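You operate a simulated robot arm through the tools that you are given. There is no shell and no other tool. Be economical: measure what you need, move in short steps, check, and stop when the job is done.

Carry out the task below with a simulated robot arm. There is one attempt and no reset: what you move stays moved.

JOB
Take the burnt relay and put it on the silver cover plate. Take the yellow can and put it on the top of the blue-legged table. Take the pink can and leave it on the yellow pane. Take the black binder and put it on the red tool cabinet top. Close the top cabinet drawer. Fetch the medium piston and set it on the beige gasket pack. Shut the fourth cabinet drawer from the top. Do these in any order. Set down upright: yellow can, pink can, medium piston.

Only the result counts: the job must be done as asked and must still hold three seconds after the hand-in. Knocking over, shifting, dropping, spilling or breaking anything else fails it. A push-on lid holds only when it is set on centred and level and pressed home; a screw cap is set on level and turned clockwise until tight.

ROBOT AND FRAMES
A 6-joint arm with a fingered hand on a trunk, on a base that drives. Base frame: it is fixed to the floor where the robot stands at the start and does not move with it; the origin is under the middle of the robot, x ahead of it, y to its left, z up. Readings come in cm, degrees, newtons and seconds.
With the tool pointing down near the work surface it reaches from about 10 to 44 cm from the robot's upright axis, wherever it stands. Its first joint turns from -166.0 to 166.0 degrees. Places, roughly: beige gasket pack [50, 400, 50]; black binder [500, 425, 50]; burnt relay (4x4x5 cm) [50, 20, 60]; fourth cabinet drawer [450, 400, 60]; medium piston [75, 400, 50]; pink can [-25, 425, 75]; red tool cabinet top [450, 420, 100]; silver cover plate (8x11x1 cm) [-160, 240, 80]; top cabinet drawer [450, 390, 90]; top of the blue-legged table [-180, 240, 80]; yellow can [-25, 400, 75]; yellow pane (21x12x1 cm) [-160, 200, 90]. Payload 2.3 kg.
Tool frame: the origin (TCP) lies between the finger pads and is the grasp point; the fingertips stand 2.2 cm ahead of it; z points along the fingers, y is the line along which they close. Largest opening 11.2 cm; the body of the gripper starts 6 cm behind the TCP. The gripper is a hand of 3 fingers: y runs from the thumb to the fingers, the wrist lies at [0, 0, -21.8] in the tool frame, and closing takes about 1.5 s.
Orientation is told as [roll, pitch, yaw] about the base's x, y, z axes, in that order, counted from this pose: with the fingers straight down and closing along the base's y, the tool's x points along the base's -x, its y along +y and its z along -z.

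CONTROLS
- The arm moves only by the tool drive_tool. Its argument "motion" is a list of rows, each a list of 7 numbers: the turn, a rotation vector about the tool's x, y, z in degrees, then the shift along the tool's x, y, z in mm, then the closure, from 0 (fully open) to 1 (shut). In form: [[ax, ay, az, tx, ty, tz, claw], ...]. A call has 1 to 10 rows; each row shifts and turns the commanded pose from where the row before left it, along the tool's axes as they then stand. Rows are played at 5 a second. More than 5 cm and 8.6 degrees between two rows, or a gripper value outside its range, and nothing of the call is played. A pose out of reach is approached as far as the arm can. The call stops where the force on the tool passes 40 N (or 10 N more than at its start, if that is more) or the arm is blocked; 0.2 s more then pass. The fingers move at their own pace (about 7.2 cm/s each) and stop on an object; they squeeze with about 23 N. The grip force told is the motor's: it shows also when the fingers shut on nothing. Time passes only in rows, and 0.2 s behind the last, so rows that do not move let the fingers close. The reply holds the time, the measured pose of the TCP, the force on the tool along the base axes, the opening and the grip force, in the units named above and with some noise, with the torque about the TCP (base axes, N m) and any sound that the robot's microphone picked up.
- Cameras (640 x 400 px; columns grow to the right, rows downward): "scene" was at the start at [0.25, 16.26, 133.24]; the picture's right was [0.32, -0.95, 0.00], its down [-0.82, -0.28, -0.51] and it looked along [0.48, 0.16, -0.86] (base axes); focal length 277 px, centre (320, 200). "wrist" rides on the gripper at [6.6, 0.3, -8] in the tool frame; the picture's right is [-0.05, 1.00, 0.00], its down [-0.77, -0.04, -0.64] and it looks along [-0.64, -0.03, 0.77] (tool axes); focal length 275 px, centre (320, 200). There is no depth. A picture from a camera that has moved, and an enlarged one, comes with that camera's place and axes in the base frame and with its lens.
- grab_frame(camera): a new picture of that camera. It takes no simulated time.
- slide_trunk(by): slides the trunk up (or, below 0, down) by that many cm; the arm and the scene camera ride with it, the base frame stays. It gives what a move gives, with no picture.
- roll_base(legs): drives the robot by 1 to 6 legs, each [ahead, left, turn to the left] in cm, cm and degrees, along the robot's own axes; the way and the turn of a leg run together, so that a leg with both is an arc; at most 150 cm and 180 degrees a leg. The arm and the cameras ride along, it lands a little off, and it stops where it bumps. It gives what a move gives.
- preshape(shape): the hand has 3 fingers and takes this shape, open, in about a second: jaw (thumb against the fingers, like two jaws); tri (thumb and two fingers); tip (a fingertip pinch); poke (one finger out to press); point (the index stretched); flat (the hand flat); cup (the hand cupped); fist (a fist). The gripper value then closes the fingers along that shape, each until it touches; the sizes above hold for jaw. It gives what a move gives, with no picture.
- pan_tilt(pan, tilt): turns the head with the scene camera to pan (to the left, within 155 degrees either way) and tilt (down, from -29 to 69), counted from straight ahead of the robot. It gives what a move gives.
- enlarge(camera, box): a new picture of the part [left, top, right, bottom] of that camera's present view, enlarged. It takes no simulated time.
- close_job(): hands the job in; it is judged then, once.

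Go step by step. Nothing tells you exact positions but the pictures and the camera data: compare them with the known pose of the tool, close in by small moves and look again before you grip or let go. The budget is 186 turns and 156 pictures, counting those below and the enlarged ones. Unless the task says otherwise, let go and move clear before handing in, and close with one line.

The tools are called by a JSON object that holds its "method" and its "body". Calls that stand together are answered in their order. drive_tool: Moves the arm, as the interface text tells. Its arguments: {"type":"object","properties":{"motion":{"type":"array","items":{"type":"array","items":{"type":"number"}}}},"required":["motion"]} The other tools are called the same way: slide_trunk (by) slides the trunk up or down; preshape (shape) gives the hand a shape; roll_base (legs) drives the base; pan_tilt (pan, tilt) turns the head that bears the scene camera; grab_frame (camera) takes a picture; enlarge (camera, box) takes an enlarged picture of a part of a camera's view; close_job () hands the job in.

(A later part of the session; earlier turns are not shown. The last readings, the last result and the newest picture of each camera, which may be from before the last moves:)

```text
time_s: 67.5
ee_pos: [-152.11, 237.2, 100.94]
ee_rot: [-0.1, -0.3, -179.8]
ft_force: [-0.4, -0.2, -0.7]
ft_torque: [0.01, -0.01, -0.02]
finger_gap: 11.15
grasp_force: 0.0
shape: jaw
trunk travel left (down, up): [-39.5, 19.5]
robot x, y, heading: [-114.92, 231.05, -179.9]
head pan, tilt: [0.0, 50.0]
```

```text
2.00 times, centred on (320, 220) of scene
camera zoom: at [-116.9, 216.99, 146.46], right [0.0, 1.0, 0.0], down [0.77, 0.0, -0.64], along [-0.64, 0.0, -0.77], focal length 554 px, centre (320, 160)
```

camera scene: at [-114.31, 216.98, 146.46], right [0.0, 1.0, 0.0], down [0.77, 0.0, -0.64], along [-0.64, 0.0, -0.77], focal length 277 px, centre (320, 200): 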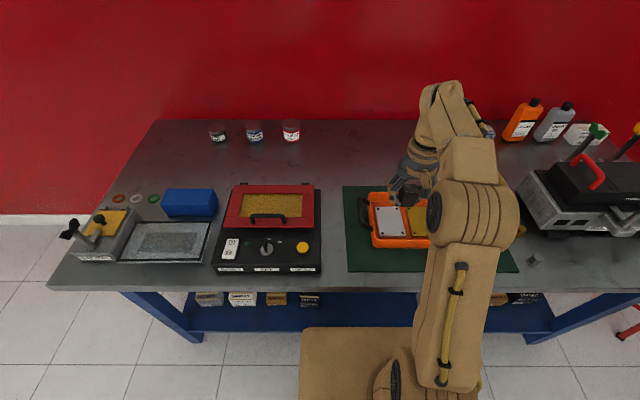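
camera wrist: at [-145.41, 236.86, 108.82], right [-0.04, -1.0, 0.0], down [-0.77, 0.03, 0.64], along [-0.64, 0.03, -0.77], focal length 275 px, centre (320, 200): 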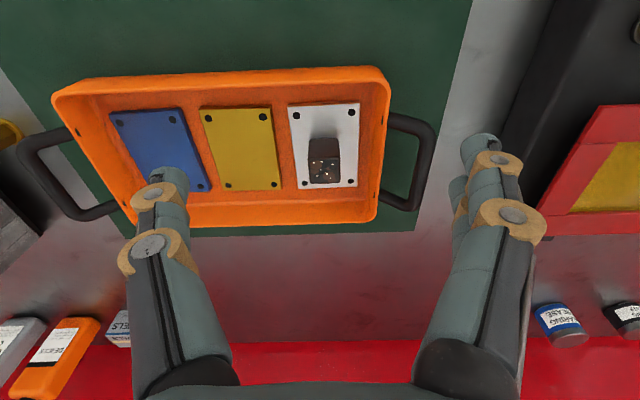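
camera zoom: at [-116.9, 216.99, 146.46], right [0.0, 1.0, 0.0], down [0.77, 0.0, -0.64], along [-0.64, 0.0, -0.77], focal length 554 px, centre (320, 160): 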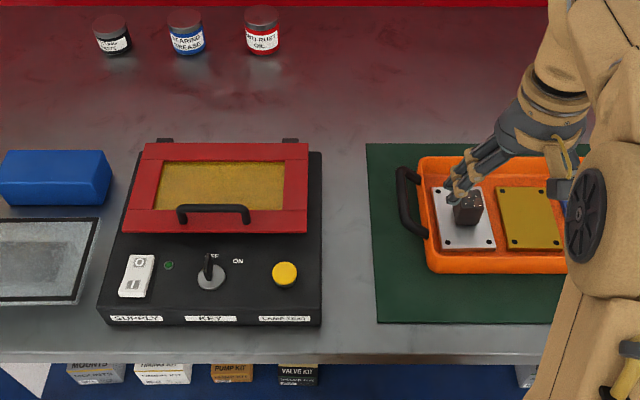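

The relay is on the plate. Next are the cans on the blue shelf near (-25, 410), so I'll back off, turn and drive toward it.

{"method": "roll_base", "body": {"legs": [[-32, 0, 0], [0, 0, -90], [60, -45, 0]]}}

{"method": "pan_tilt", "body": {"pan": 0, "tilt": 25}}

{"method": "grab_frame", "body": {"camera": "scene"}}

```text
time_s: 77.0
ee_pos: [-33.32, 327.91, 100.95]
ee_rot: [-0.1, -0.4, 90.2]
ft_force: [-1.0, -0.7, 0.1]
ft_torque: [-0.02, 0.02, -0.02]
finger_gap: 11.2
grasp_force: 0.1
shape: jaw
trunk travel left (down, up): [-39.5, 19.5]
robot x, y, heading: [-39.57, 290.71, 90.0]
head pan, tilt: [0.0, 50.0]
```

```text
time_s: 77.9
ee_pos: [-33.43, 327.85, 100.9]
ee_rot: [0.0, -0.4, 90.2]
ft_force: [0.5, -0.2, 0.5]
ft_torque: [0.04, 0.0, 0.0]
finger_gap: 11.22
grasp_force: 0.0
shape: jaw
trunk travel left (down, up): [-39.5, 19.5]
robot x, y, heading: [-39.7, 290.88, 90.0]
head pan, tilt: [0.0, 25.0]
```

```text
117 pictures are left
camera scene: at [-53.67, 294.15, 150.2], right [1.0, 0.0, 0.0], down [0.0, -0.42, -0.91], along [0.0, 0.91, -0.42], focal length 277 px, centre (320, 200)
```

scene: 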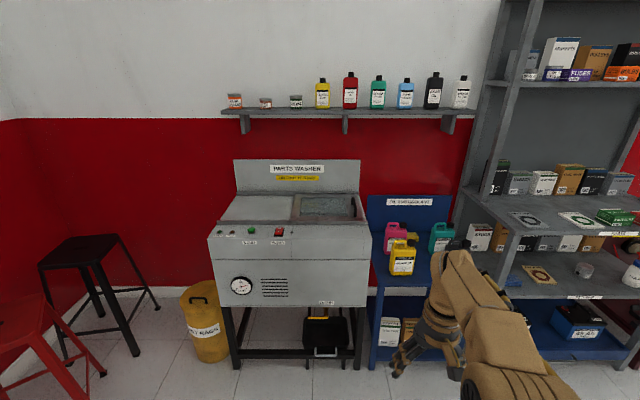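

{"method": "enlarge", "body": {"camera": "scene", "box": [340, 180, 500, 300]}}

{"method": "enlarge", "body": {"camera": "scene", "box": [440, 190, 640, 350]}}

```text
3.33 times, centred on (420, 240) of scene
camera zoom: at [-53.67, 294.15, 150.2], right [1.0, 0.0, 0.0], down [0.0, -0.42, -0.91], along [0.0, 0.91, -0.42], focal length 924 px, centre (-13, 67)
```

zoom: 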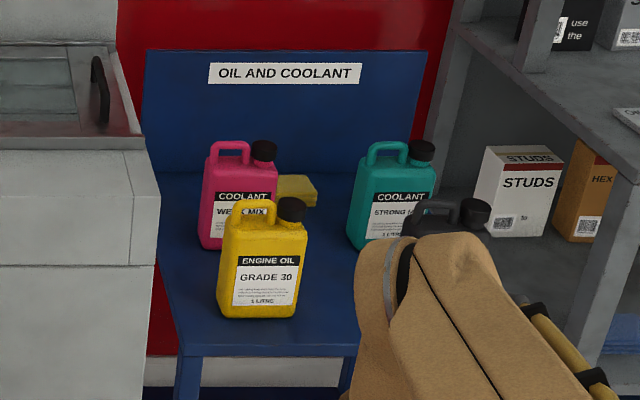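

```text
2.50 times, centred on (540, 270) of scene
camera zoom: at [-53.67, 294.15, 150.2], right [1.0, 0.0, 0.0], down [0.0, -0.42, -0.91], along [0.0, 0.91, -0.42], focal length 693 px, centre (-230, 25)
```

zoom: 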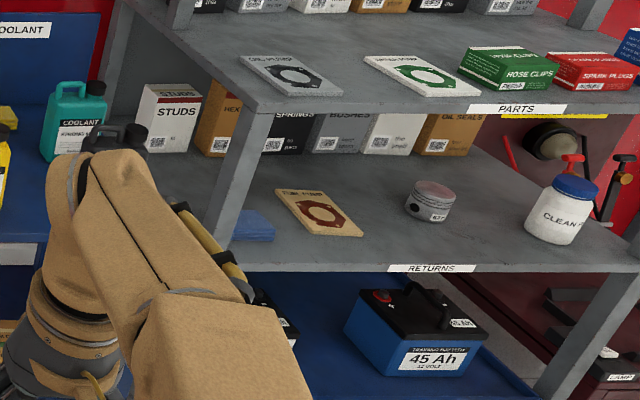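

Both cans are jerrycan-style bottles on the blue shelf, and the gasket pack and piston are on the grey shelf beside it. I'll drive closer for better localisation.

{"method": "roll_base", "body": {"legs": [[45, -18, 0]]}}

{"method": "pan_tilt", "body": {"pan": 0, "tilt": 50}}

{"method": "grab_frame", "body": {"camera": "scene"}}

{"method": "grab_frame", "body": {"camera": "wrist"}}

```text
time_s: 80.8
ee_pos: [-14.63, 373.33, 100.96]
ee_rot: [-0.1, -0.3, 89.7]
ft_force: [0.3, 0.6, -0.5]
ft_torque: [-0.05, -0.02, 0.02]
finger_gap: 11.16
grasp_force: 0.1
shape: jaw
trunk travel left (down, up): [-39.5, 19.5]
robot x, y, heading: [-21.16, 336.61, 89.7]
head pan, tilt: [0.0, 25.0]
```

```text
time_s: 81.7
ee_pos: [-14.75, 373.29, 100.97]
ee_rot: [-0.2, -0.4, 89.7]
ft_force: [-0.4, -0.9, 0.0]
ft_torque: [0.0, -0.01, -0.01]
finger_gap: 11.2
grasp_force: 0.0
shape: jaw
trunk travel left (down, up): [-39.5, 19.5]
robot x, y, heading: [-21.29, 336.45, 89.7]
head pan, tilt: [0.0, 50.0]
```

```text
114 pictures are left
camera scene: at [-35.31, 338.27, 146.47], right [1.0, -0.01, 0.0], down [0.0, -0.77, -0.64], along [0.0, 0.64, -0.77], focal length 277 px, centre (320, 200)
```

scene: 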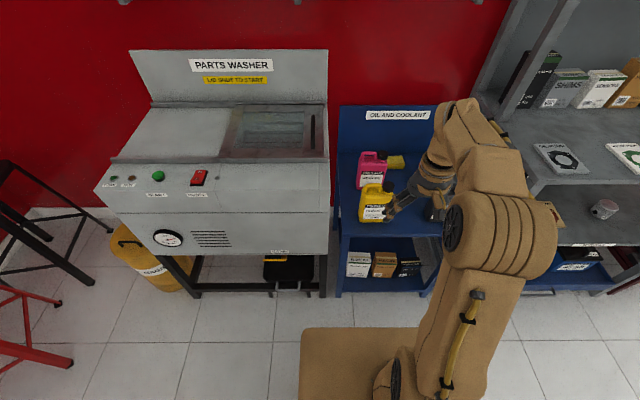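

```text
113 pictures are left
camera wrist: at [-15.17, 366.63, 108.82], right [-1.0, 0.05, 0.0], down [0.04, 0.77, 0.64], along [0.03, 0.64, -0.77], focal length 275 px, centre (320, 200)
```

wrist: 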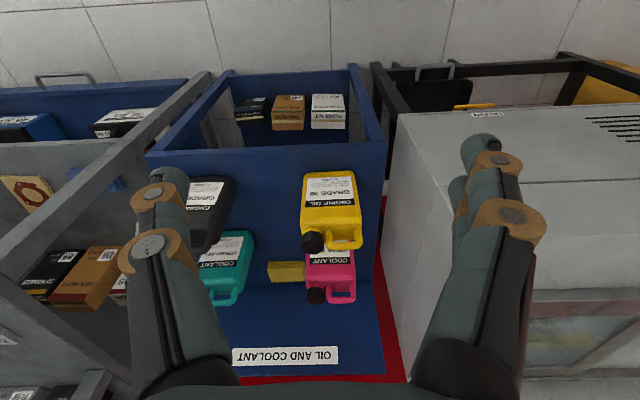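

{"method": "enlarge", "body": {"camera": "wrist", "box": [190, 130, 400, 310]}}

{"method": "enlarge", "body": {"camera": "scene", "box": [330, 130, 450, 240]}}

```text
2.22 times, centred on (295, 220) of wrist
camera zoom: at [-15.17, 366.63, 108.82], right [-1.0, 0.05, 0.0], down [0.04, 0.77, 0.64], along [0.03, 0.64, -0.77], focal length 612 px, centre (376, 156)
```

zoom: 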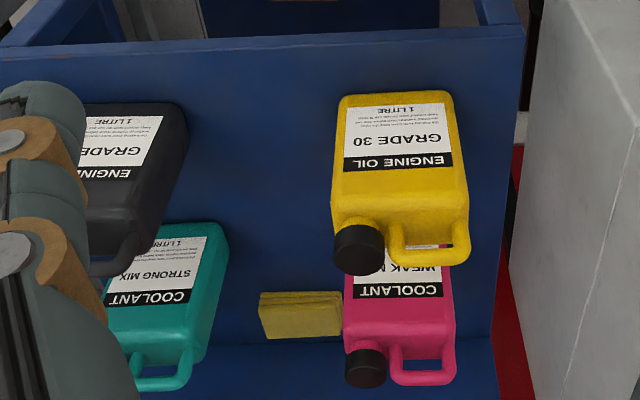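

```text
3.64 times, centred on (390, 185) of scene
camera zoom: at [-35.31, 338.27, 146.47], right [1.0, -0.01, 0.0], down [0.0, -0.77, -0.64], along [0.0, 0.64, -0.77], focal length 1008 px, centre (66, 254)
```

zoom: 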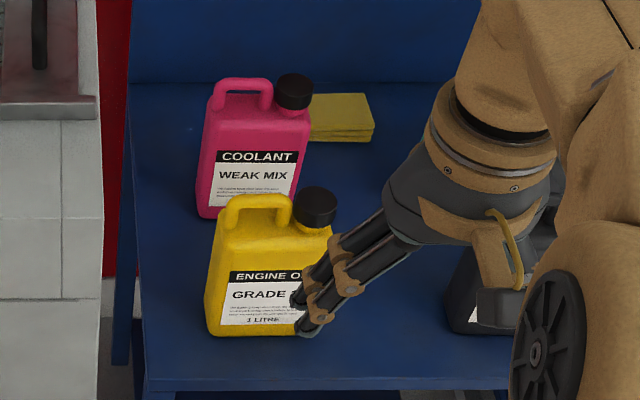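

I'll turn the hand so it closes along y, across the can's thin side, and drive in a bit more.

{"method": "drive_tool", "body": {"motion": [[0, 0, 8.2, 0, 0, 0, 0], [0, 0, 8.2, 0, 0, 0, 0], [0, 0, 8.2, 0, 0, 0, 0], [0, 0, 8.2, 0, 0, 0, 0], [0, 0, 8.2, 0, 0, 0, 0], [0, 0, 8.2, 0, 0, 0, 0], [0, 0, 8.2, 0, 0, 0, 0], [0, 0, 8.2, 0, 0, 0, 0], [0, 0, 8.2, 0, 0, 0, 0], [0, 0, 8.2, 0, 0, 0, 0]]}}

{"method": "roll_base", "body": {"legs": [[18, 0, 0]]}}

{"method": "drive_tool", "body": {"motion": [[0.2, 0.3, 7.7, 0, 0, 0, 0], [0, 0, 0, 0, 0, 0, 0]]}}

{"method": "grab_frame", "body": {"camera": "wrist"}}

{"method": "grab_frame", "body": {"camera": "scene"}}

```text
time_s: 83.9
ee_pos: [-14.8, 373.3, 101.01]
ee_rot: [0.4, -0.2, 7.6]
ft_force: [0.2, -0.6, -0.2]
ft_torque: [-0.02, 0.01, 0.03]
finger_gap: 11.22
grasp_force: 0.0
shape: jaw
trunk travel left (down, up): [-39.5, 19.5]
robot x, y, heading: [-21.32, 336.23, 89.8]
head pan, tilt: [0.0, 50.0]
```

```text
time_s: 85.4
ee_pos: [-14.86, 391.4, 100.89]
ee_rot: [0.3, -0.1, 8.0]
ft_force: [-0.1, 0.6, -0.6]
ft_torque: [-0.02, -0.01, 0.01]
finger_gap: 11.19
grasp_force: 0.0
shape: jaw
trunk travel left (down, up): [-39.5, 19.5]
robot x, y, heading: [-20.91, 354.42, 89.9]
head pan, tilt: [0.0, 50.0]
```

```text
time_s: 86.0
ee_pos: [-14.88, 391.5, 101.11]
ee_rot: [0.1, 0.2, 0.1]
ft_force: [-0.5, 0.3, -0.3]
ft_torque: [0.01, 0.02, 0.0]
finger_gap: 11.21
grasp_force: 0.1
shape: jaw
trunk travel left (down, up): [-39.5, 19.5]
robot x, y, heading: [-21.26, 354.69, 89.6]
head pan, tilt: [0.0, 50.0]
```

```text
110 pictures are left
camera wrist: at [-21.49, 391.6, 108.94], right [0.04, 1.0, 0.0], down [0.77, -0.04, 0.63], along [0.63, -0.03, -0.77], focal length 275 px, centre (320, 200)
```

wrist: 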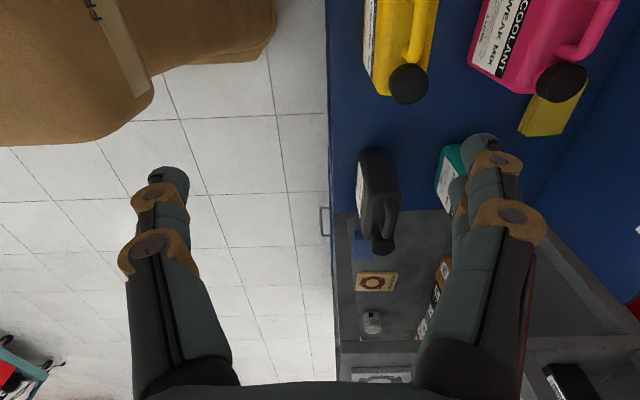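

```text
109 pictures are left
camera scene: at [-35.25, 356.23, 146.46], right [1.0, 0.0, 0.0], down [0.0, -0.77, -0.64], along [0.0, 0.64, -0.77], focal length 277 px, centre (320, 200)
```

scene: 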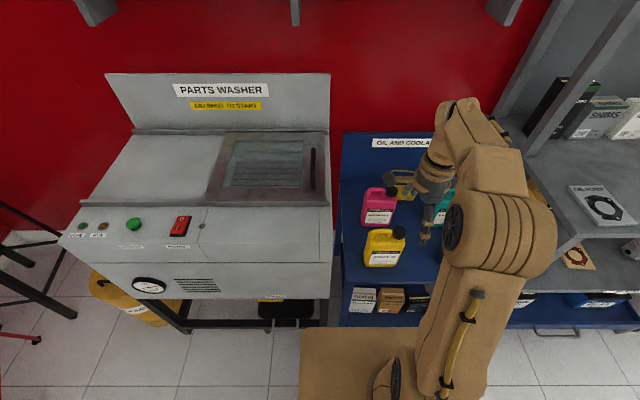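

{"method": "drive_tool", "body": {"motion": [[0, 0, 0, 40, 0, 0, 0], [0, 0, 0, 40, 0, 0, 0], [0, 0, 0, 0, 0, 0, 0]]}}

{"method": "grab_frame", "body": {"camera": "wrist"}}

{"method": "enlarge", "body": {"camera": "scene", "box": [320, 170, 480, 300]}}

```text
time_s: 86.8
ee_pos: [-23.02, 391.48, 100.89]
ee_rot: [0.0, 0.2, 0.2]
ft_force: [-0.3, -0.3, -0.7]
ft_torque: [-0.02, -0.03, -0.01]
finger_gap: 11.19
grasp_force: 0.1
shape: jaw
trunk travel left (down, up): [-39.5, 19.5]
robot x, y, heading: [-21.05, 353.99, 90.1]
head pan, tilt: [0.0, 50.0]
```

```text
108 pictures are left
camera wrist: at [-29.53, 391.66, 108.93], right [0.04, 1.0, 0.0], down [0.77, -0.03, 0.63], along [0.63, -0.03, -0.77], focal length 275 px, centre (320, 200)
```

wrist: 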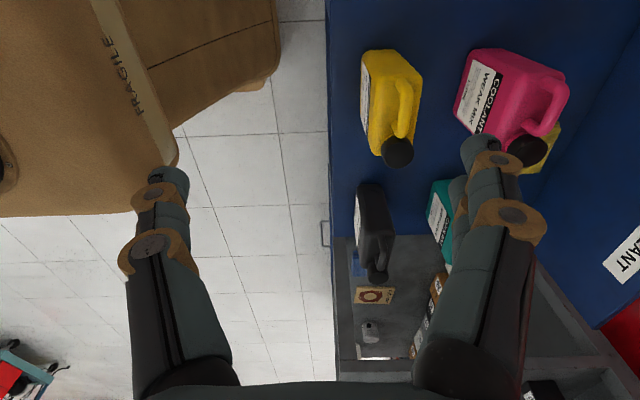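

```text
3.08 times, centred on (400, 235) of scene
camera zoom: at [-35.22, 356.24, 146.46], right [1.0, 0.0, 0.0], down [0.0, -0.77, -0.64], along [0.0, 0.64, -0.77], focal length 853 px, centre (74, 92)
```

zoom: 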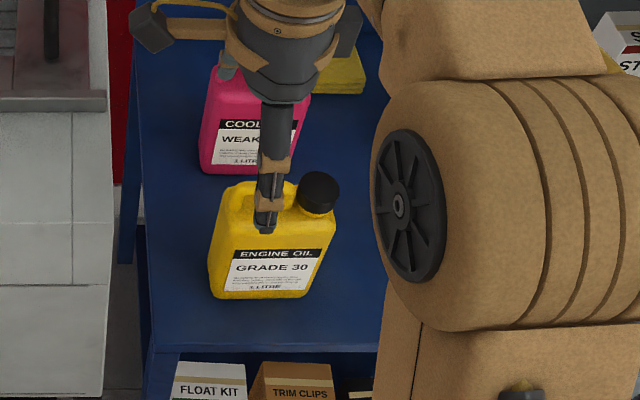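

The yellow can's cap is at (-12, 400.7, ~79), so it stands at z≈62 with body centre x≈-16. I'll drive in a bit more and bring the hand above it.

{"method": "roll_base", "body": {"legs": [[8.5, 0, 0]]}}

{"method": "grab_frame", "body": {"camera": "scene"}}

{"method": "grab_frame", "body": {"camera": "wrist"}}

```text
time_s: 87.9
ee_pos: [-22.9, 400.07, 100.99]
ee_rot: [0.2, 0.2, 0.3]
ft_force: [0.6, -0.1, -1.1]
ft_torque: [-0.03, -0.01, -0.01]
finger_gap: 11.21
grasp_force: 0.0
shape: jaw
trunk travel left (down, up): [-39.5, 19.5]
robot x, y, heading: [-21.09, 362.93, 90.1]
head pan, tilt: [0.0, 50.0]
```

```text
106 pictures are left
camera scene: at [-35.23, 364.85, 146.46], right [1.0, 0.0, 0.0], down [0.0, -0.77, -0.64], along [0.0, 0.64, -0.77], focal length 277 px, centre (320, 200)
```

scene: 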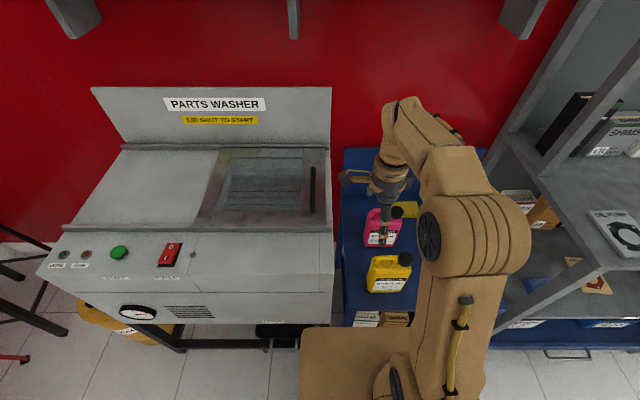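

```text
105 pictures are left
camera wrist: at [-29.56, 400.25, 108.89], right [0.04, 1.0, 0.0], down [0.77, -0.03, 0.63], along [0.63, -0.02, -0.77], focal length 275 px, centre (320, 200)
```

wrist: 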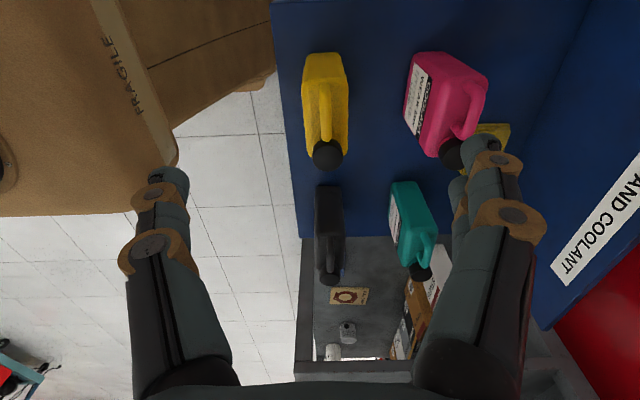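

{"method": "drive_tool", "body": {"motion": [[0, 0, 0, -35, 3, 0, 0], [0, 0, 0, -35, 2, 0, 0], [0, 0, 0, 0, 0, 45, 0], [0, 0, 0, 0, 0, 45, 0], [0, 0, 0, 0, 0, 45, 0], [0, 0, 0, 0, 0, 45, 0], [0, 0, 0, 0, 0, 0, 0]]}}

{"method": "grab_frame", "body": {"camera": "wrist"}}

{"method": "enlarge", "body": {"camera": "scene", "box": [330, 190, 450, 310]}}

```text
time_s: 89.5
ee_pos: [-15.9, 400.5, 82.77]
ee_rot: [0.1, 0.2, 0.3]
ft_force: [1.0, 0.3, 0.2]
ft_torque: [-0.01, 0.04, 0.0]
finger_gap: 11.19
grasp_force: 0.0
shape: jaw
trunk travel left (down, up): [-39.5, 19.5]
robot x, y, heading: [-20.95, 363.34, 90.2]
head pan, tilt: [0.0, 50.0]
```

```text
104 pictures are left
camera wrist: at [-22.53, 400.62, 90.74], right [0.04, 1.0, 0.0], down [0.77, -0.03, 0.63], along [0.63, -0.02, -0.77], focal length 275 px, centre (320, 200)
```

wrist: 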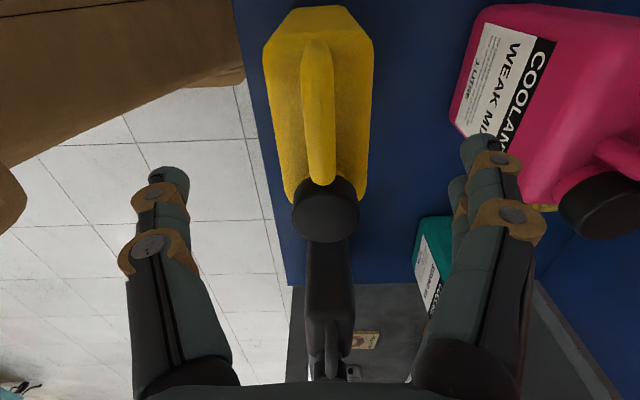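

```text
3.33 times, centred on (390, 250) of scene
camera zoom: at [-35.24, 364.71, 146.46], right [1.0, 0.0, 0.0], down [0.0, -0.77, -0.64], along [0.0, 0.64, -0.77], focal length 924 px, centre (87, 33)
```

zoom: 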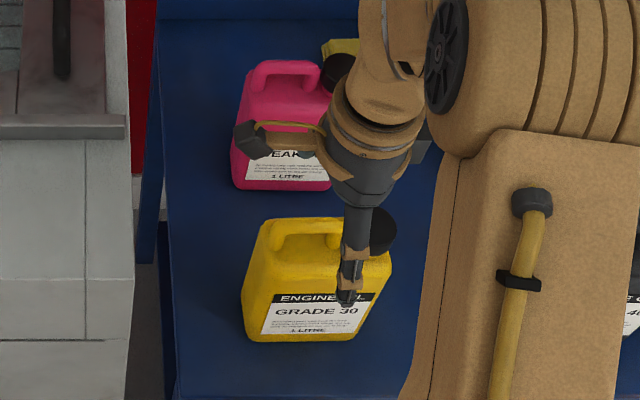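

{"method": "drive_tool", "body": {"motion": [[0, 0, 0, 4, 0, 30, 0], [0, 0, 0, 0, 0, 30, 0], [0, 0, 0, 0, 0, 15, 0], [0, 0, 0, 0, 0, 0, 0]]}}

{"method": "grab_frame", "body": {"camera": "wrist"}}

{"method": "enlarge", "body": {"camera": "scene", "box": [330, 190, 450, 310]}}

```text
time_s: 90.5
ee_pos: [-16.34, 400.57, 75.49]
ee_rot: [0.2, 0.2, 0.3]
ft_force: [0.4, -0.3, 0.7]
ft_torque: [0.01, 0.02, 0.0]
finger_gap: 11.18
grasp_force: 0.2
shape: jaw
trunk travel left (down, up): [-39.5, 19.5]
robot x, y, heading: [-21.19, 362.98, 90.1]
head pan, tilt: [0.0, 50.0]
```

```text
102 pictures are left
camera wrist: at [-22.9, 400.76, 83.43], right [0.04, 1.0, 0.0], down [0.77, -0.03, 0.63], along [0.63, -0.02, -0.77], focal length 275 px, centre (320, 200)
```

wrist: 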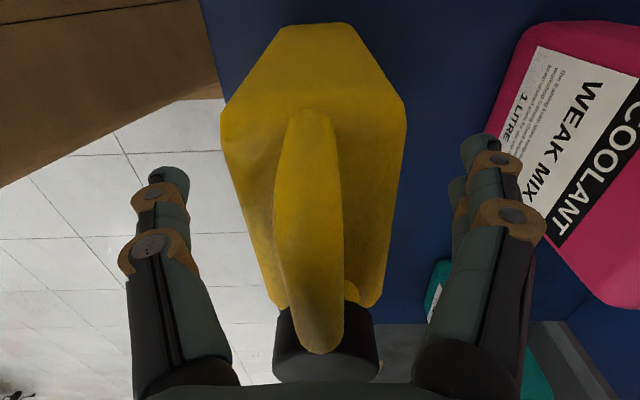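

```text
3.33 times, centred on (390, 250) of scene
camera zoom: at [-35.23, 364.73, 146.46], right [1.0, 0.0, 0.0], down [0.0, -0.77, -0.64], along [0.0, 0.64, -0.77], focal length 924 px, centre (87, 33)
```

zoom: 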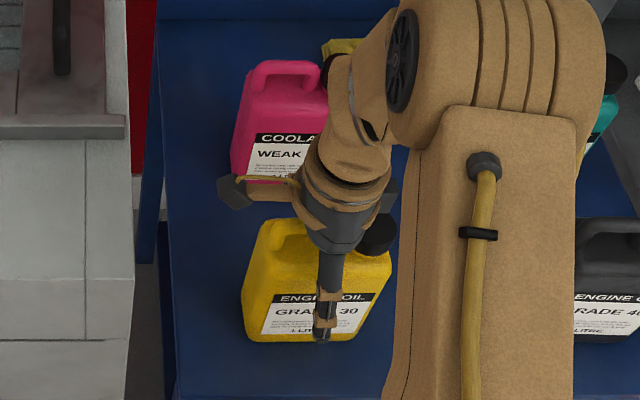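

{"method": "drive_tool", "body": {"motion": [[0, 0, 0, 0, -2, 8, 0], [0, 0, 0, 0, 0, 7, 0], [0, 0, 0, 0, 0, 0, 0]]}}

{"method": "grab_frame", "body": {"camera": "wrist"}}

```text
time_s: 91.3
ee_pos: [-16.2, 400.41, 74.01]
ee_rot: [0.1, 0.1, 0.2]
ft_force: [-0.9, -0.2, 3.2]
ft_torque: [0.01, 0.05, 0.02]
finger_gap: 11.19
grasp_force: 0.0
shape: jaw
trunk travel left (down, up): [-39.5, 19.5]
robot x, y, heading: [-20.96, 362.73, 89.8]
head pan, tilt: [0.0, 50.0]
```

```text
100 pictures are left
camera wrist: at [-22.9, 400.64, 81.97], right [0.04, 1.0, 0.0], down [0.77, -0.03, 0.63], along [0.63, -0.02, -0.77], focal length 275 px, centre (320, 200)
```

wrist: 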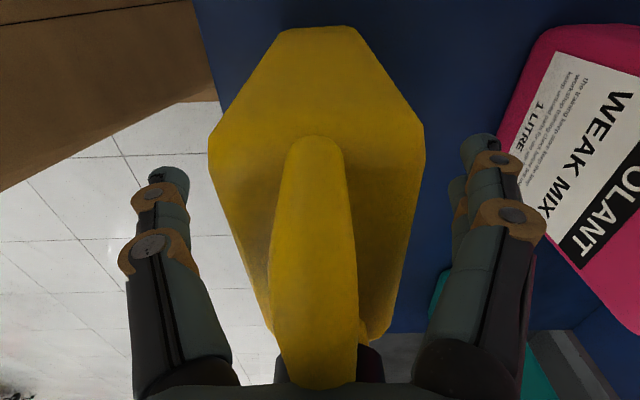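

The palm is just touching the handle, so I'll ease up slightly and grip.

{"method": "drive_tool", "body": {"motion": [[0, 0, 0, 0, 0, -2, 0], [0, 0, 0, 0, 0, 0, 0.4], [0, 0, 0, 0, 0, 0, 0.7], [0, 0, 0, 0, 0, 0, 1], [0, 0, 0, 0, 0, 0, 1], [0, 0, 0, 0, 0, 0, 1], [0, 0, 0, 0, 0, 0, 1]]}}

{"method": "grab_frame", "body": {"camera": "wrist"}}

```text
time_s: 92.9
ee_pos: [-16.22, 400.38, 74.17]
ee_rot: [0.1, 0.3, 0.3]
ft_force: [0.6, -0.1, 0.1]
ft_torque: [0.0, -0.03, 0.0]
finger_gap: 4.97
grasp_force: 22.6
shape: jaw
trunk travel left (down, up): [-39.5, 19.5]
robot x, y, heading: [-20.96, 363.01, 90.3]
head pan, tilt: [0.0, 50.0]
```

```text
99 pictures are left
camera wrist: at [-22.97, 400.62, 82.14], right [0.04, 1.0, 0.0], down [0.77, -0.03, 0.63], along [0.63, -0.02, -0.77], focal length 275 px, centre (320, 200)
```

wrist: 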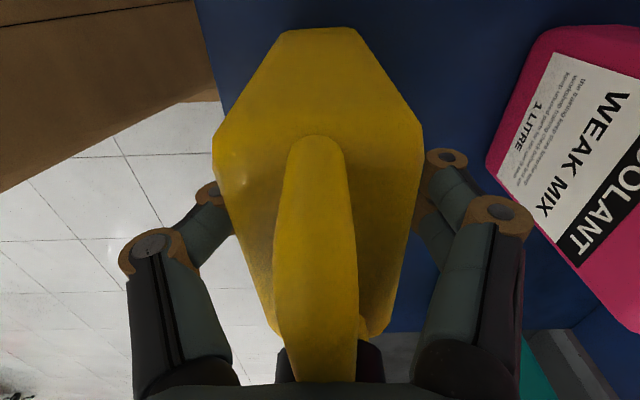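

{"method": "drive_tool", "body": {"motion": [[0, 0, 0, 0, 0, -10, 1], [0, 0, 0, 0, 0, -30, 1], [0, 0, 0, 0, 0, -30, 1], [0, 0, 0, 0, 0, 0, 1]]}}

{"method": "enlarge", "body": {"camera": "scene", "box": [330, 190, 450, 310]}}

```text
time_s: 93.9
ee_pos: [-16.44, 400.52, 81.07]
ee_rot: [0.2, 0.2, 0.3]
ft_force: [0.1, -0.3, -9.1]
ft_torque: [-0.02, 0.08, 0.02]
finger_gap: 4.97
grasp_force: 23.1
shape: jaw
trunk travel left (down, up): [-39.5, 19.5]
robot x, y, heading: [-21.34, 363.13, 89.9]
head pan, tilt: [0.0, 50.0]
```

```text
3.33 times, centred on (390, 250) of scene
camera zoom: at [-35.21, 364.87, 146.46], right [1.0, 0.0, 0.0], down [0.0, -0.77, -0.64], along [0.0, 0.64, -0.77], focal length 924 px, centre (87, 33)
```

zoom: 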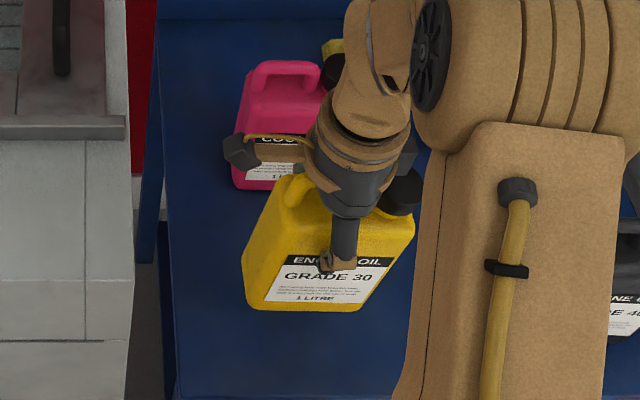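

The can hangs level and weighs about 0.9 kg. I'll raise it well clear, back off and carry it to the table.

{"method": "drive_tool", "body": {"motion": [[0, 0, 0, 0, 0, -45, 1], [0, 0, 0, 0, 0, -45, 1], [0, 0, 0, 0, 0, -45, 1], [0, 0, 0, 0, 0, 0, 1]]}}

{"method": "slide_trunk", "body": {"by": 15}}

{"method": "roll_base", "body": {"legs": [[-78, 0, 0], [0, 55, 0], [0, 0, 90]]}}

{"method": "pan_tilt", "body": {"pan": 0, "tilt": 40}}

{"method": "grab_frame", "body": {"camera": "scene"}}

{"method": "grab_frame", "body": {"camera": "wrist"}}

```text
time_s: 94.9
ee_pos: [-16.19, 400.32, 94.76]
ee_rot: [0.1, 0.2, 0.2]
ft_force: [0.5, -0.2, -8.8]
ft_torque: [-0.07, 0.05, -0.03]
finger_gap: 4.95
grasp_force: 23.1
shape: jaw
trunk travel left (down, up): [-39.5, 19.5]
robot x, y, heading: [-20.81, 363.09, 90.0]
head pan, tilt: [0.0, 50.0]
```

```text
time_s: 96.7
ee_pos: [-16.29, 400.41, 109.62]
ee_rot: [0.1, 0.1, 0.2]
ft_force: [0.2, 0.2, -10.1]
ft_torque: [-0.02, 0.1, -0.01]
finger_gap: 4.99
grasp_force: 22.7
shape: jaw
trunk travel left (down, up): [-54.5, 4.5]
robot x, y, heading: [-20.86, 362.93, 90.0]
head pan, tilt: [0.0, 50.0]
```

```text
time_s: 107.5
ee_pos: [-113.8, 289.21, 109.71]
ee_rot: [0.0, 0.2, 90.1]
ft_force: [-0.8, -0.3, -10.4]
ft_torque: [-0.07, -0.01, 0.01]
finger_gap: 4.93
grasp_force: 23.0
shape: jaw
trunk travel left (down, up): [-54.5, 4.5]
robot x, y, heading: [-76.34, 284.52, 179.7]
head pan, tilt: [0.0, 50.0]
```

```text
time_s: 108.2
ee_pos: [-113.95, 289.07, 109.59]
ee_rot: [0.1, 0.1, 90.1]
ft_force: [0.7, 0.4, -9.5]
ft_torque: [-0.08, -0.03, 0.01]
finger_gap: 4.92
grasp_force: 23.3
shape: jaw
trunk travel left (down, up): [-54.5, 4.5]
robot x, y, heading: [-76.43, 284.39, 179.5]
head pan, tilt: [0.0, 40.0]
```

```text
97 pictures are left
camera scene: at [-79.31, 270.18, 162.87], right [0.01, 1.0, 0.0], down [0.64, 0.0, -0.77], along [-0.77, 0.0, -0.64], focal length 277 px, centre (320, 200)
```

scene: 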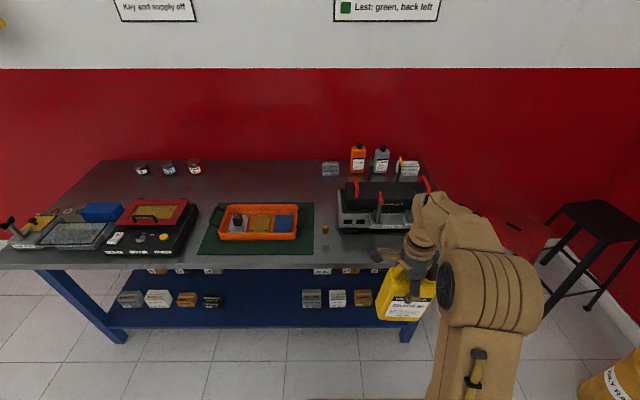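

```text
96 pictures are left
camera wrist: at [-114.26, 282.6, 117.61], right [-1.0, 0.05, 0.0], down [0.04, 0.77, 0.63], along [0.03, 0.63, -0.77], focal length 275 px, centre (320, 200)
```

wrist: 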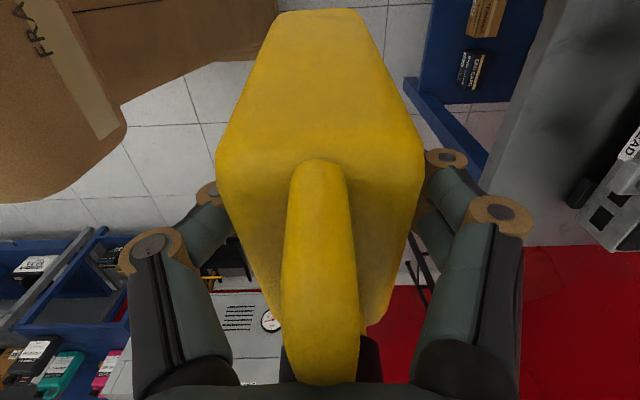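

{"method": "enlarge", "body": {"camera": "scene", "box": [180, 140, 440, 300]}}

```text
2.46 times, centred on (310, 220) of scene
camera zoom: at [-79.31, 270.18, 162.87], right [0.01, 1.0, 0.0], down [0.64, 0.0, -0.77], along [-0.77, 0.0, -0.64], focal length 682 px, centre (345, 151)
```

zoom: 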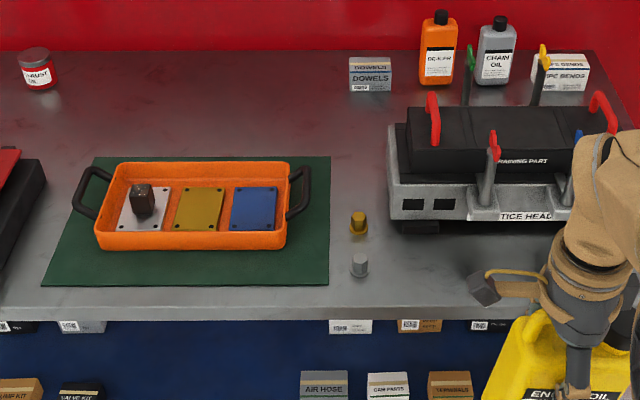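

The strip in front of the trainer at about (-148, 284) is free. I'll drive the can over it.

{"method": "roll_base", "body": {"legs": [[34, 5, 0]]}}

{"method": "grab_frame", "body": {"camera": "wrist"}}

{"method": "pan_tilt", "body": {"pan": 0, "tilt": 55}}

{"method": "grab_frame", "body": {"camera": "scene"}}

```text
time_s: 110.5
ee_pos: [-148.25, 284.34, 109.63]
ee_rot: [0.1, 0.2, 90.2]
ft_force: [0.2, 0.0, -9.9]
ft_torque: [-0.04, 0.02, -0.03]
finger_gap: 4.95
grasp_force: 22.9
shape: jaw
trunk travel left (down, up): [-54.5, 4.5]
robot x, y, heading: [-110.9, 279.57, 179.8]
head pan, tilt: [0.0, 40.0]
```

```text
94 pictures are left
camera wrist: at [-148.66, 277.76, 117.6], right [-1.0, 0.04, 0.0], down [0.03, 0.77, 0.63], along [0.03, 0.63, -0.77], focal length 275 px, centre (320, 200)
```

wrist: 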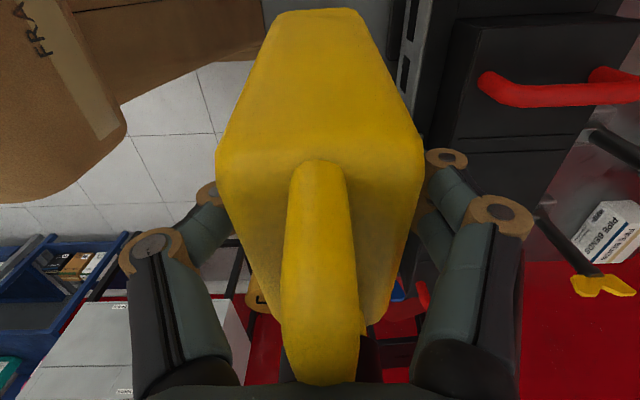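

```text
time_s: 111.2
ee_pos: [-148.31, 284.41, 109.64]
ee_rot: [0.1, 0.2, 90.2]
ft_force: [0.4, -0.5, -9.9]
ft_torque: [-0.08, 0.0, 0.02]
finger_gap: 4.95
grasp_force: 23.0
shape: jaw
trunk travel left (down, up): [-54.5, 4.5]
robot x, y, heading: [-110.97, 279.73, 179.8]
head pan, tilt: [0.0, 55.0]
```

```text
93 pictures are left
camera scene: at [-112.35, 265.42, 160.81], right [0.0, 1.0, 0.0], down [0.82, 0.0, -0.57], along [-0.57, 0.0, -0.82], focal length 277 px, centre (320, 200)
```

scene: 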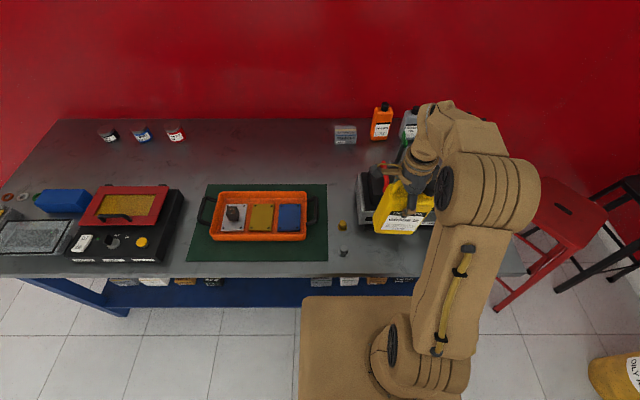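

{"method": "drive_tool", "body": {"motion": [[0, 0, 0, 0, 0, 45, 1], [0, 0, 0, 0, 0, 45, 1], [0, 0, 0, 0, 0, 40, 1], [0, 0, 0, 0, 0, 0, 1]]}}

{"method": "enlarge", "body": {"camera": "scene", "box": [310, 130, 490, 280]}}

```text
time_s: 112.2
ee_pos: [-148.47, 284.26, 96.58]
ee_rot: [0.1, 0.2, 90.1]
ft_force: [0.2, 0.4, -9.4]
ft_torque: [-0.1, -0.02, 0.02]
finger_gap: 4.95
grasp_force: 23.1
shape: jaw
trunk travel left (down, up): [-54.5, 4.5]
robot x, y, heading: [-110.92, 279.88, 179.8]
head pan, tilt: [0.0, 55.0]
```

```text
2.67 times, centred on (400, 205) of scene
camera zoom: at [-112.3, 265.41, 160.81], right [0.0, 1.0, 0.0], down [0.82, 0.0, -0.57], along [-0.57, 0.0, -0.82], focal length 739 px, centre (107, 187)
```

zoom: 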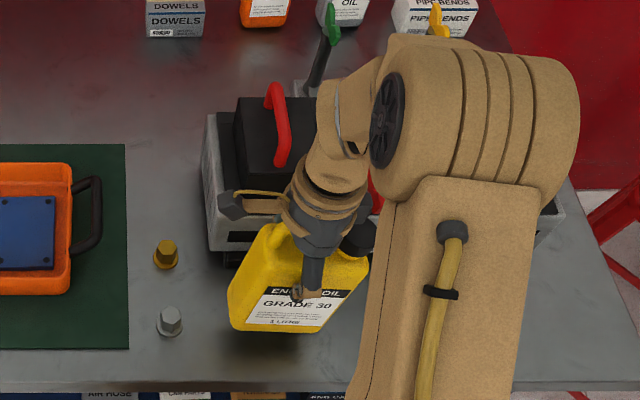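

{"method": "drive_tool", "body": {"motion": [[0, 0, 0, 0, 0, 15, 1], [0, 0, 0, 0, 0, 10, 1], [0, 0, 0, 0, 0, 0, 1]]}}

{"method": "drive_tool", "body": {"motion": [[0, 0, 0, 0, 0, 3, 1], [0, 0, 0, 0, 0, 0, 1]]}}

```text
time_s: 113.0
ee_pos: [-148.36, 284.33, 93.98]
ee_rot: [0.1, 0.2, 90.2]
ft_force: [-0.7, 0.3, -9.3]
ft_torque: [-0.1, -0.01, 0.02]
finger_gap: 4.99
grasp_force: 23.0
shape: jaw
trunk travel left (down, up): [-54.5, 4.5]
robot x, y, heading: [-111.01, 279.78, 179.7]
head pan, tilt: [0.0, 55.0]
```

```text
time_s: 113.6
ee_pos: [-148.44, 284.27, 93.84]
ee_rot: [0.1, 0.1, 90.1]
ft_force: [0.3, -0.2, -8.5]
ft_torque: [-0.09, -0.03, -0.01]
finger_gap: 4.95
grasp_force: 23.2
shape: jaw
trunk travel left (down, up): [-54.5, 4.5]
robot x, y, heading: [-111.08, 279.67, 179.7]
head pan, tilt: [0.0, 55.0]
```

{"method": "drive_tool", "body": {"motion": [[0, 0, 0, 0, 0, 4, 1], [0, 0, 0, 0, 0, 0, 1]]}}

{"method": "drive_tool", "body": {"motion": [[0, 0, 0, 0, 0, 3, 1], [0, 0, 0, 0, 0, 0, 1]]}}

{"method": "enlarge", "body": {"camera": "scene", "box": [310, 130, 490, 280]}}

```text
time_s: 114.2
ee_pos: [-148.28, 284.4, 93.38]
ee_rot: [0.1, 0.2, 90.2]
ft_force: [-0.2, -0.5, -9.2]
ft_torque: [-0.08, -0.01, 0.02]
finger_gap: 4.95
grasp_force: 22.5
shape: jaw
trunk travel left (down, up): [-54.5, 4.5]
robot x, y, heading: [-111.21, 279.72, 179.7]
head pan, tilt: [0.0, 55.0]
```

```text
time_s: 114.8
ee_pos: [-148.29, 284.29, 93.06]
ee_rot: [0.1, 0.3, 90.2]
ft_force: [-1.2, 0.8, -9.3]
ft_torque: [-0.03, -0.02, -0.04]
finger_gap: 4.92
grasp_force: 22.5
shape: jaw
trunk travel left (down, up): [-54.5, 4.5]
robot x, y, heading: [-110.53, 279.36, 179.8]
head pan, tilt: [0.0, 55.0]
```

```text
2.67 times, centred on (400, 205) of scene
camera zoom: at [-112.36, 265.42, 160.81], right [0.0, 1.0, 0.0], down [0.82, 0.0, -0.57], along [-0.57, 0.0, -0.82], focal length 739 px, centre (107, 187)
```

zoom: 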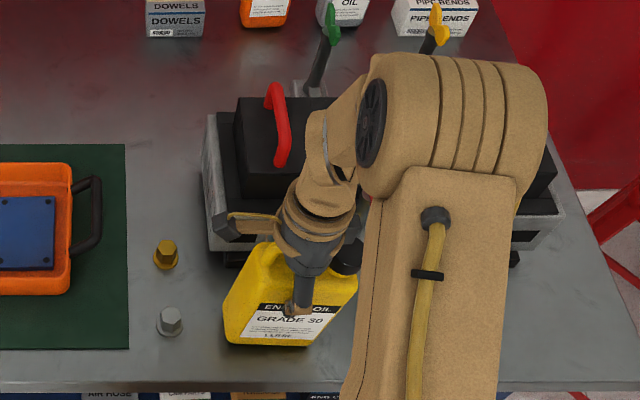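

{"method": "drive_tool", "body": {"motion": [[0, 0, 0, 0, 0, 5, 1], [0, 0, 0, 0, 0, 0, 1]]}}

{"method": "drive_tool", "body": {"motion": [[0, 0, 0, 0, 0, 3, 1], [0, 0, 0, 0, 0, 0, 1]]}}

```text
time_s: 115.4
ee_pos: [-148.26, 284.15, 92.66]
ee_rot: [0.0, 0.2, 90.2]
ft_force: [0.5, -1.0, -5.2]
ft_torque: [-0.03, 0.02, 0.0]
finger_gap: 4.96
grasp_force: 22.8
shape: jaw
trunk travel left (down, up): [-54.5, 4.5]
robot x, y, heading: [-110.91, 279.73, 179.7]
head pan, tilt: [0.0, 55.0]
```

```text
time_s: 116.0
ee_pos: [-148.27, 284.22, 92.3]
ee_rot: [0.2, 0.1, 90.3]
ft_force: [-0.3, -2.3, -3.6]
ft_torque: [0.06, 0.06, 0.03]
finger_gap: 4.9
grasp_force: 22.5
shape: jaw
trunk travel left (down, up): [-54.5, 4.5]
robot x, y, heading: [-110.6, 279.35, 179.8]
head pan, tilt: [0.0, 55.0]
```

{"method": "drive_tool", "body": {"motion": [[0, 0, 0, 0, 0, 2, 1], [0, 0, 0, 0, 0, 0, 1]]}}

{"method": "enlarge", "body": {"camera": "scene", "box": [340, 190, 460, 280]}}

```text
time_s: 116.6
ee_pos: [-148.24, 284.31, 92.22]
ee_rot: [0.2, 0.2, 90.2]
ft_force: [0.0, -1.7, 5.5]
ft_torque: [0.01, 0.04, -0.01]
finger_gap: 4.94
grasp_force: 22.6
shape: jaw
trunk travel left (down, up): [-54.5, 4.5]
robot x, y, heading: [-111.01, 279.46, 179.8]
head pan, tilt: [0.0, 55.0]
```

```text
4.44 times, centred on (400, 235) of scene
camera zoom: at [-112.16, 265.33, 160.82], right [0.0, 1.0, 0.0], down [0.82, 0.0, -0.57], along [-0.57, 0.0, -0.82], focal length 1232 px, centre (-36, 44)
```

zoom: 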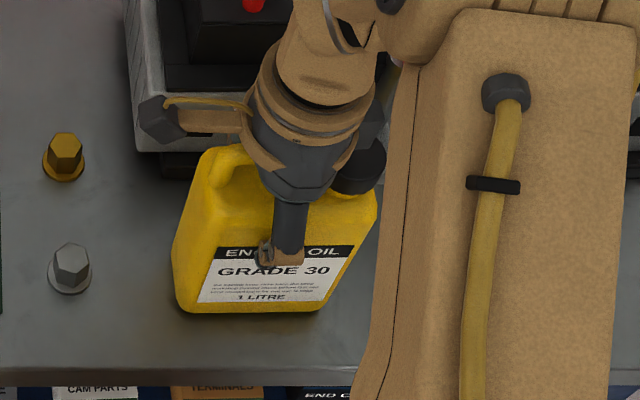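

It's standing on the table. I'll open moderately and lift straight out.

{"method": "drive_tool", "body": {"motion": [[0, 0, 0, 0, 0, 0, 0.5], [0, 0, 0, 0, 0, 0, 0.3], [0, 0, 0, 0, 0, 0, 0.2], [0, 0, 0, 0, 0, 0, 0.2], [0, 0, 0, 0, 0, 0, 0.2], [0, 0, 0, 0, 0, -15, 0.2], [0, 0, 0, 0, 0, -40, 0.2], [0, 0, 0, 0, 0, -45, 0.2], [0, 0, 0, 0, 0, -45, 0.2], [0, 0, 0, 0, 0, 0, 0]]}}

{"method": "grab_frame", "body": {"camera": "wrist"}}

{"method": "enlarge", "body": {"camera": "scene", "box": [310, 130, 490, 280]}}

```text
time_s: 118.8
ee_pos: [-148.06, 284.58, 106.65]
ee_rot: [0.1, 0.2, 90.2]
ft_force: [0.3, -0.3, 0.6]
ft_torque: [0.02, -0.02, 0.0]
finger_gap: 11.18
grasp_force: 0.0
shape: jaw
trunk travel left (down, up): [-54.5, 4.5]
robot x, y, heading: [-110.45, 279.4, 179.8]
head pan, tilt: [0.0, 55.0]
```

```text
89 pictures are left
camera wrist: at [-148.43, 277.98, 114.69], right [-1.0, 0.04, 0.0], down [0.04, 0.77, 0.63], along [0.03, 0.63, -0.77], focal length 275 px, centre (320, 200)
```

wrist: 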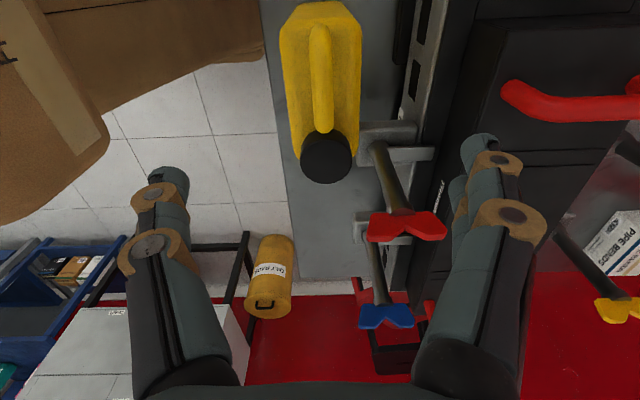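

```text
2.67 times, centred on (400, 205) of scene
camera zoom: at [-112.28, 265.4, 160.81], right [0.0, 1.0, 0.0], down [0.82, 0.0, -0.57], along [-0.57, 0.0, -0.82], focal length 739 px, centre (107, 187)
```

zoom: 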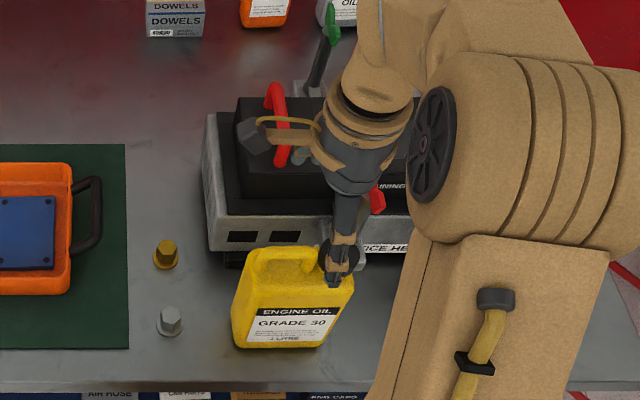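

The yellow can stands on the table. I'll return to the blue shelf for the pink can (cap at about (-11.4, 416.8)).

{"method": "roll_base", "body": {"legs": [[-36, 0, 0], [0, 0, -90], [60, -54, 0]]}}

{"method": "slide_trunk", "body": {"by": -7}}

```text
time_s: 128.9
ee_pos: [-16.54, 376.36, 106.7]
ee_rot: [0.1, 0.3, 0.2]
ft_force: [-0.4, -1.0, -0.3]
ft_torque: [0.01, 0.0, 0.01]
finger_gap: 11.18
grasp_force: 0.0
shape: jaw
trunk travel left (down, up): [-54.5, 4.5]
robot x, y, heading: [-21.83, 339.05, 90.0]
head pan, tilt: [0.0, 55.0]
```

```text
time_s: 129.9
ee_pos: [-16.57, 376.36, 99.79]
ee_rot: [0.2, 0.1, 0.3]
ft_force: [0.3, 0.0, 0.1]
ft_torque: [0.02, 0.01, 0.04]
finger_gap: 11.18
grasp_force: 0.1
shape: jaw
trunk travel left (down, up): [-47.5, 11.5]
robot x, y, heading: [-21.42, 339.3, 89.9]
head pan, tilt: [0.0, 55.0]
```

I'll test how far the vertical tool reaches at this height, out over the now empty shelf front.

{"method": "drive_tool", "body": {"motion": [[0, 0, 0, 0, 0, 40, 0], [0, 0, 0, 0, 0, 40, 0], [0, 0, 0, 0, 0, 40, 0], [0, 0, 0, 0, 40, 0, 0], [0, 0, 0, 0, 40, 0, 0], [0, 0, 0, 0, 40, 0, 0], [0, 0, 0, 0, 40, 0, 0], [0, 0, 0, 0, 0, 0, 0]]}}

```text
time_s: 131.7
ee_pos: [-16.8, 389.22, 87.67]
ee_rot: [0.1, 0.2, 0.3]
ft_force: [0.1, -0.5, -0.1]
ft_torque: [0.0, 0.0, 0.03]
finger_gap: 11.19
grasp_force: 0.1
shape: jaw
out of reach, approached as far as the arm can: row 7
trunk travel left (down, up): [-47.5, 11.5]
robot x, y, heading: [-21.6, 338.83, 90.0]
head pan, tilt: [0.0, 55.0]
```

Maximum vertical reach is about 50 cm, so I'll stand sideways to the shelf to get closer. First I'll retract the hand, turn the base, then swing the arm to the right.

{"method": "drive_tool", "body": {"motion": [[0, 0, 0, 0, -45, -40, 0], [0, 0, 0, 0, -45, -40, 0], [0, 0, 0, 0, -45, -20, 0], [0, 0, 0, 0, -32, 0, 0], [0, 0, 0, 0, 0, 0, 0]]}}

{"method": "roll_base", "body": {"legs": [[0, 0, 90]]}}

{"method": "drive_tool", "body": {"motion": [[0, 0, 8.2, -47, -3.4, 0, 0], [0, 0, 8.2, -47, -3.4, 0, 0], [0, 0, 8.2, -47, -3.4, 0, 0], [0, 0, 8.2, -47, -3.4, 0, 0], [0, 0, 8.2, -47, -3.4, 0, 0], [0, 0, 8.2, -47, -3.4, 0, 0], [0, 0, 8.2, -47, -3.4, 0, 0], [0, 0, 8.2, -47, -3.4, 0, 0], [0, 0, 8.2, -47, -3.4, 0, 0], [0, 0, 8.2, -47, -3.4, 0, 0]]}}

{"method": "pan_tilt", "body": {"pan": -90, "tilt": 55}}

{"method": "grab_frame", "body": {"camera": "scene"}}

```text
refused: row 1 steps farther than a row can; nothing moved
```

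```text
time_s: 133.3
ee_pos: [-28.79, 388.97, 87.8]
ee_rot: [0.5, -1.0, 14.3]
ft_force: [7.0, 0.8, 1.9]
ft_torque: [0.08, -0.07, -0.44]
finger_gap: 11.17
grasp_force: 0.1
shape: jaw
trunk travel left (down, up): [-47.5, 11.5]
robot x, y, heading: [-21.47, 338.91, 104.8]
head pan, tilt: [0.0, 55.0]
stopped in leg 1: the force on the tool passed its limit at 80 N (the readings are from after the stop); the commanded pose is now the measured one
```

```text
time_s: 135.6
ee_pos: [9.78, 368.97, 88.05]
ee_rot: [1.1, 0.3, -67.7]
ft_force: [0.9, 0.2, 0.9]
ft_torque: [-0.01, 0.01, 0.0]
finger_gap: 11.19
grasp_force: 0.1
shape: jaw
out of reach, approached as far as the arm can: row 1, 2
trunk travel left (down, up): [-47.5, 11.5]
robot x, y, heading: [-21.7, 339.1, 105.1]
head pan, tilt: [0.0, 55.0]
```

```text
time_s: 137.2
ee_pos: [9.75, 369.04, 88.04]
ee_rot: [1.2, 0.3, -67.6]
ft_force: [0.7, 0.5, -0.2]
ft_torque: [0.03, 0.03, -0.01]
finger_gap: 11.19
grasp_force: 0.0
shape: jaw
trunk travel left (down, up): [-47.5, 11.5]
robot x, y, heading: [-21.78, 339.19, 104.7]
head pan, tilt: [-90.0, 55.0]
```

```text
87 pictures are left
camera scene: at [-26.7, 331.63, 153.81], right [0.26, -0.97, 0.0], down [-0.79, -0.21, -0.57], along [0.55, 0.15, -0.82], focal length 277 px, centre (320, 200)
```

scene: 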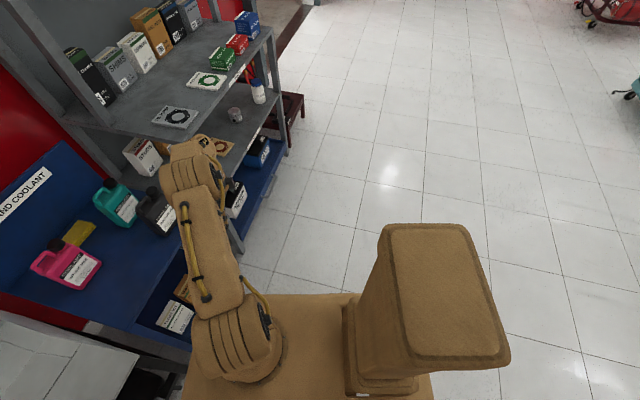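

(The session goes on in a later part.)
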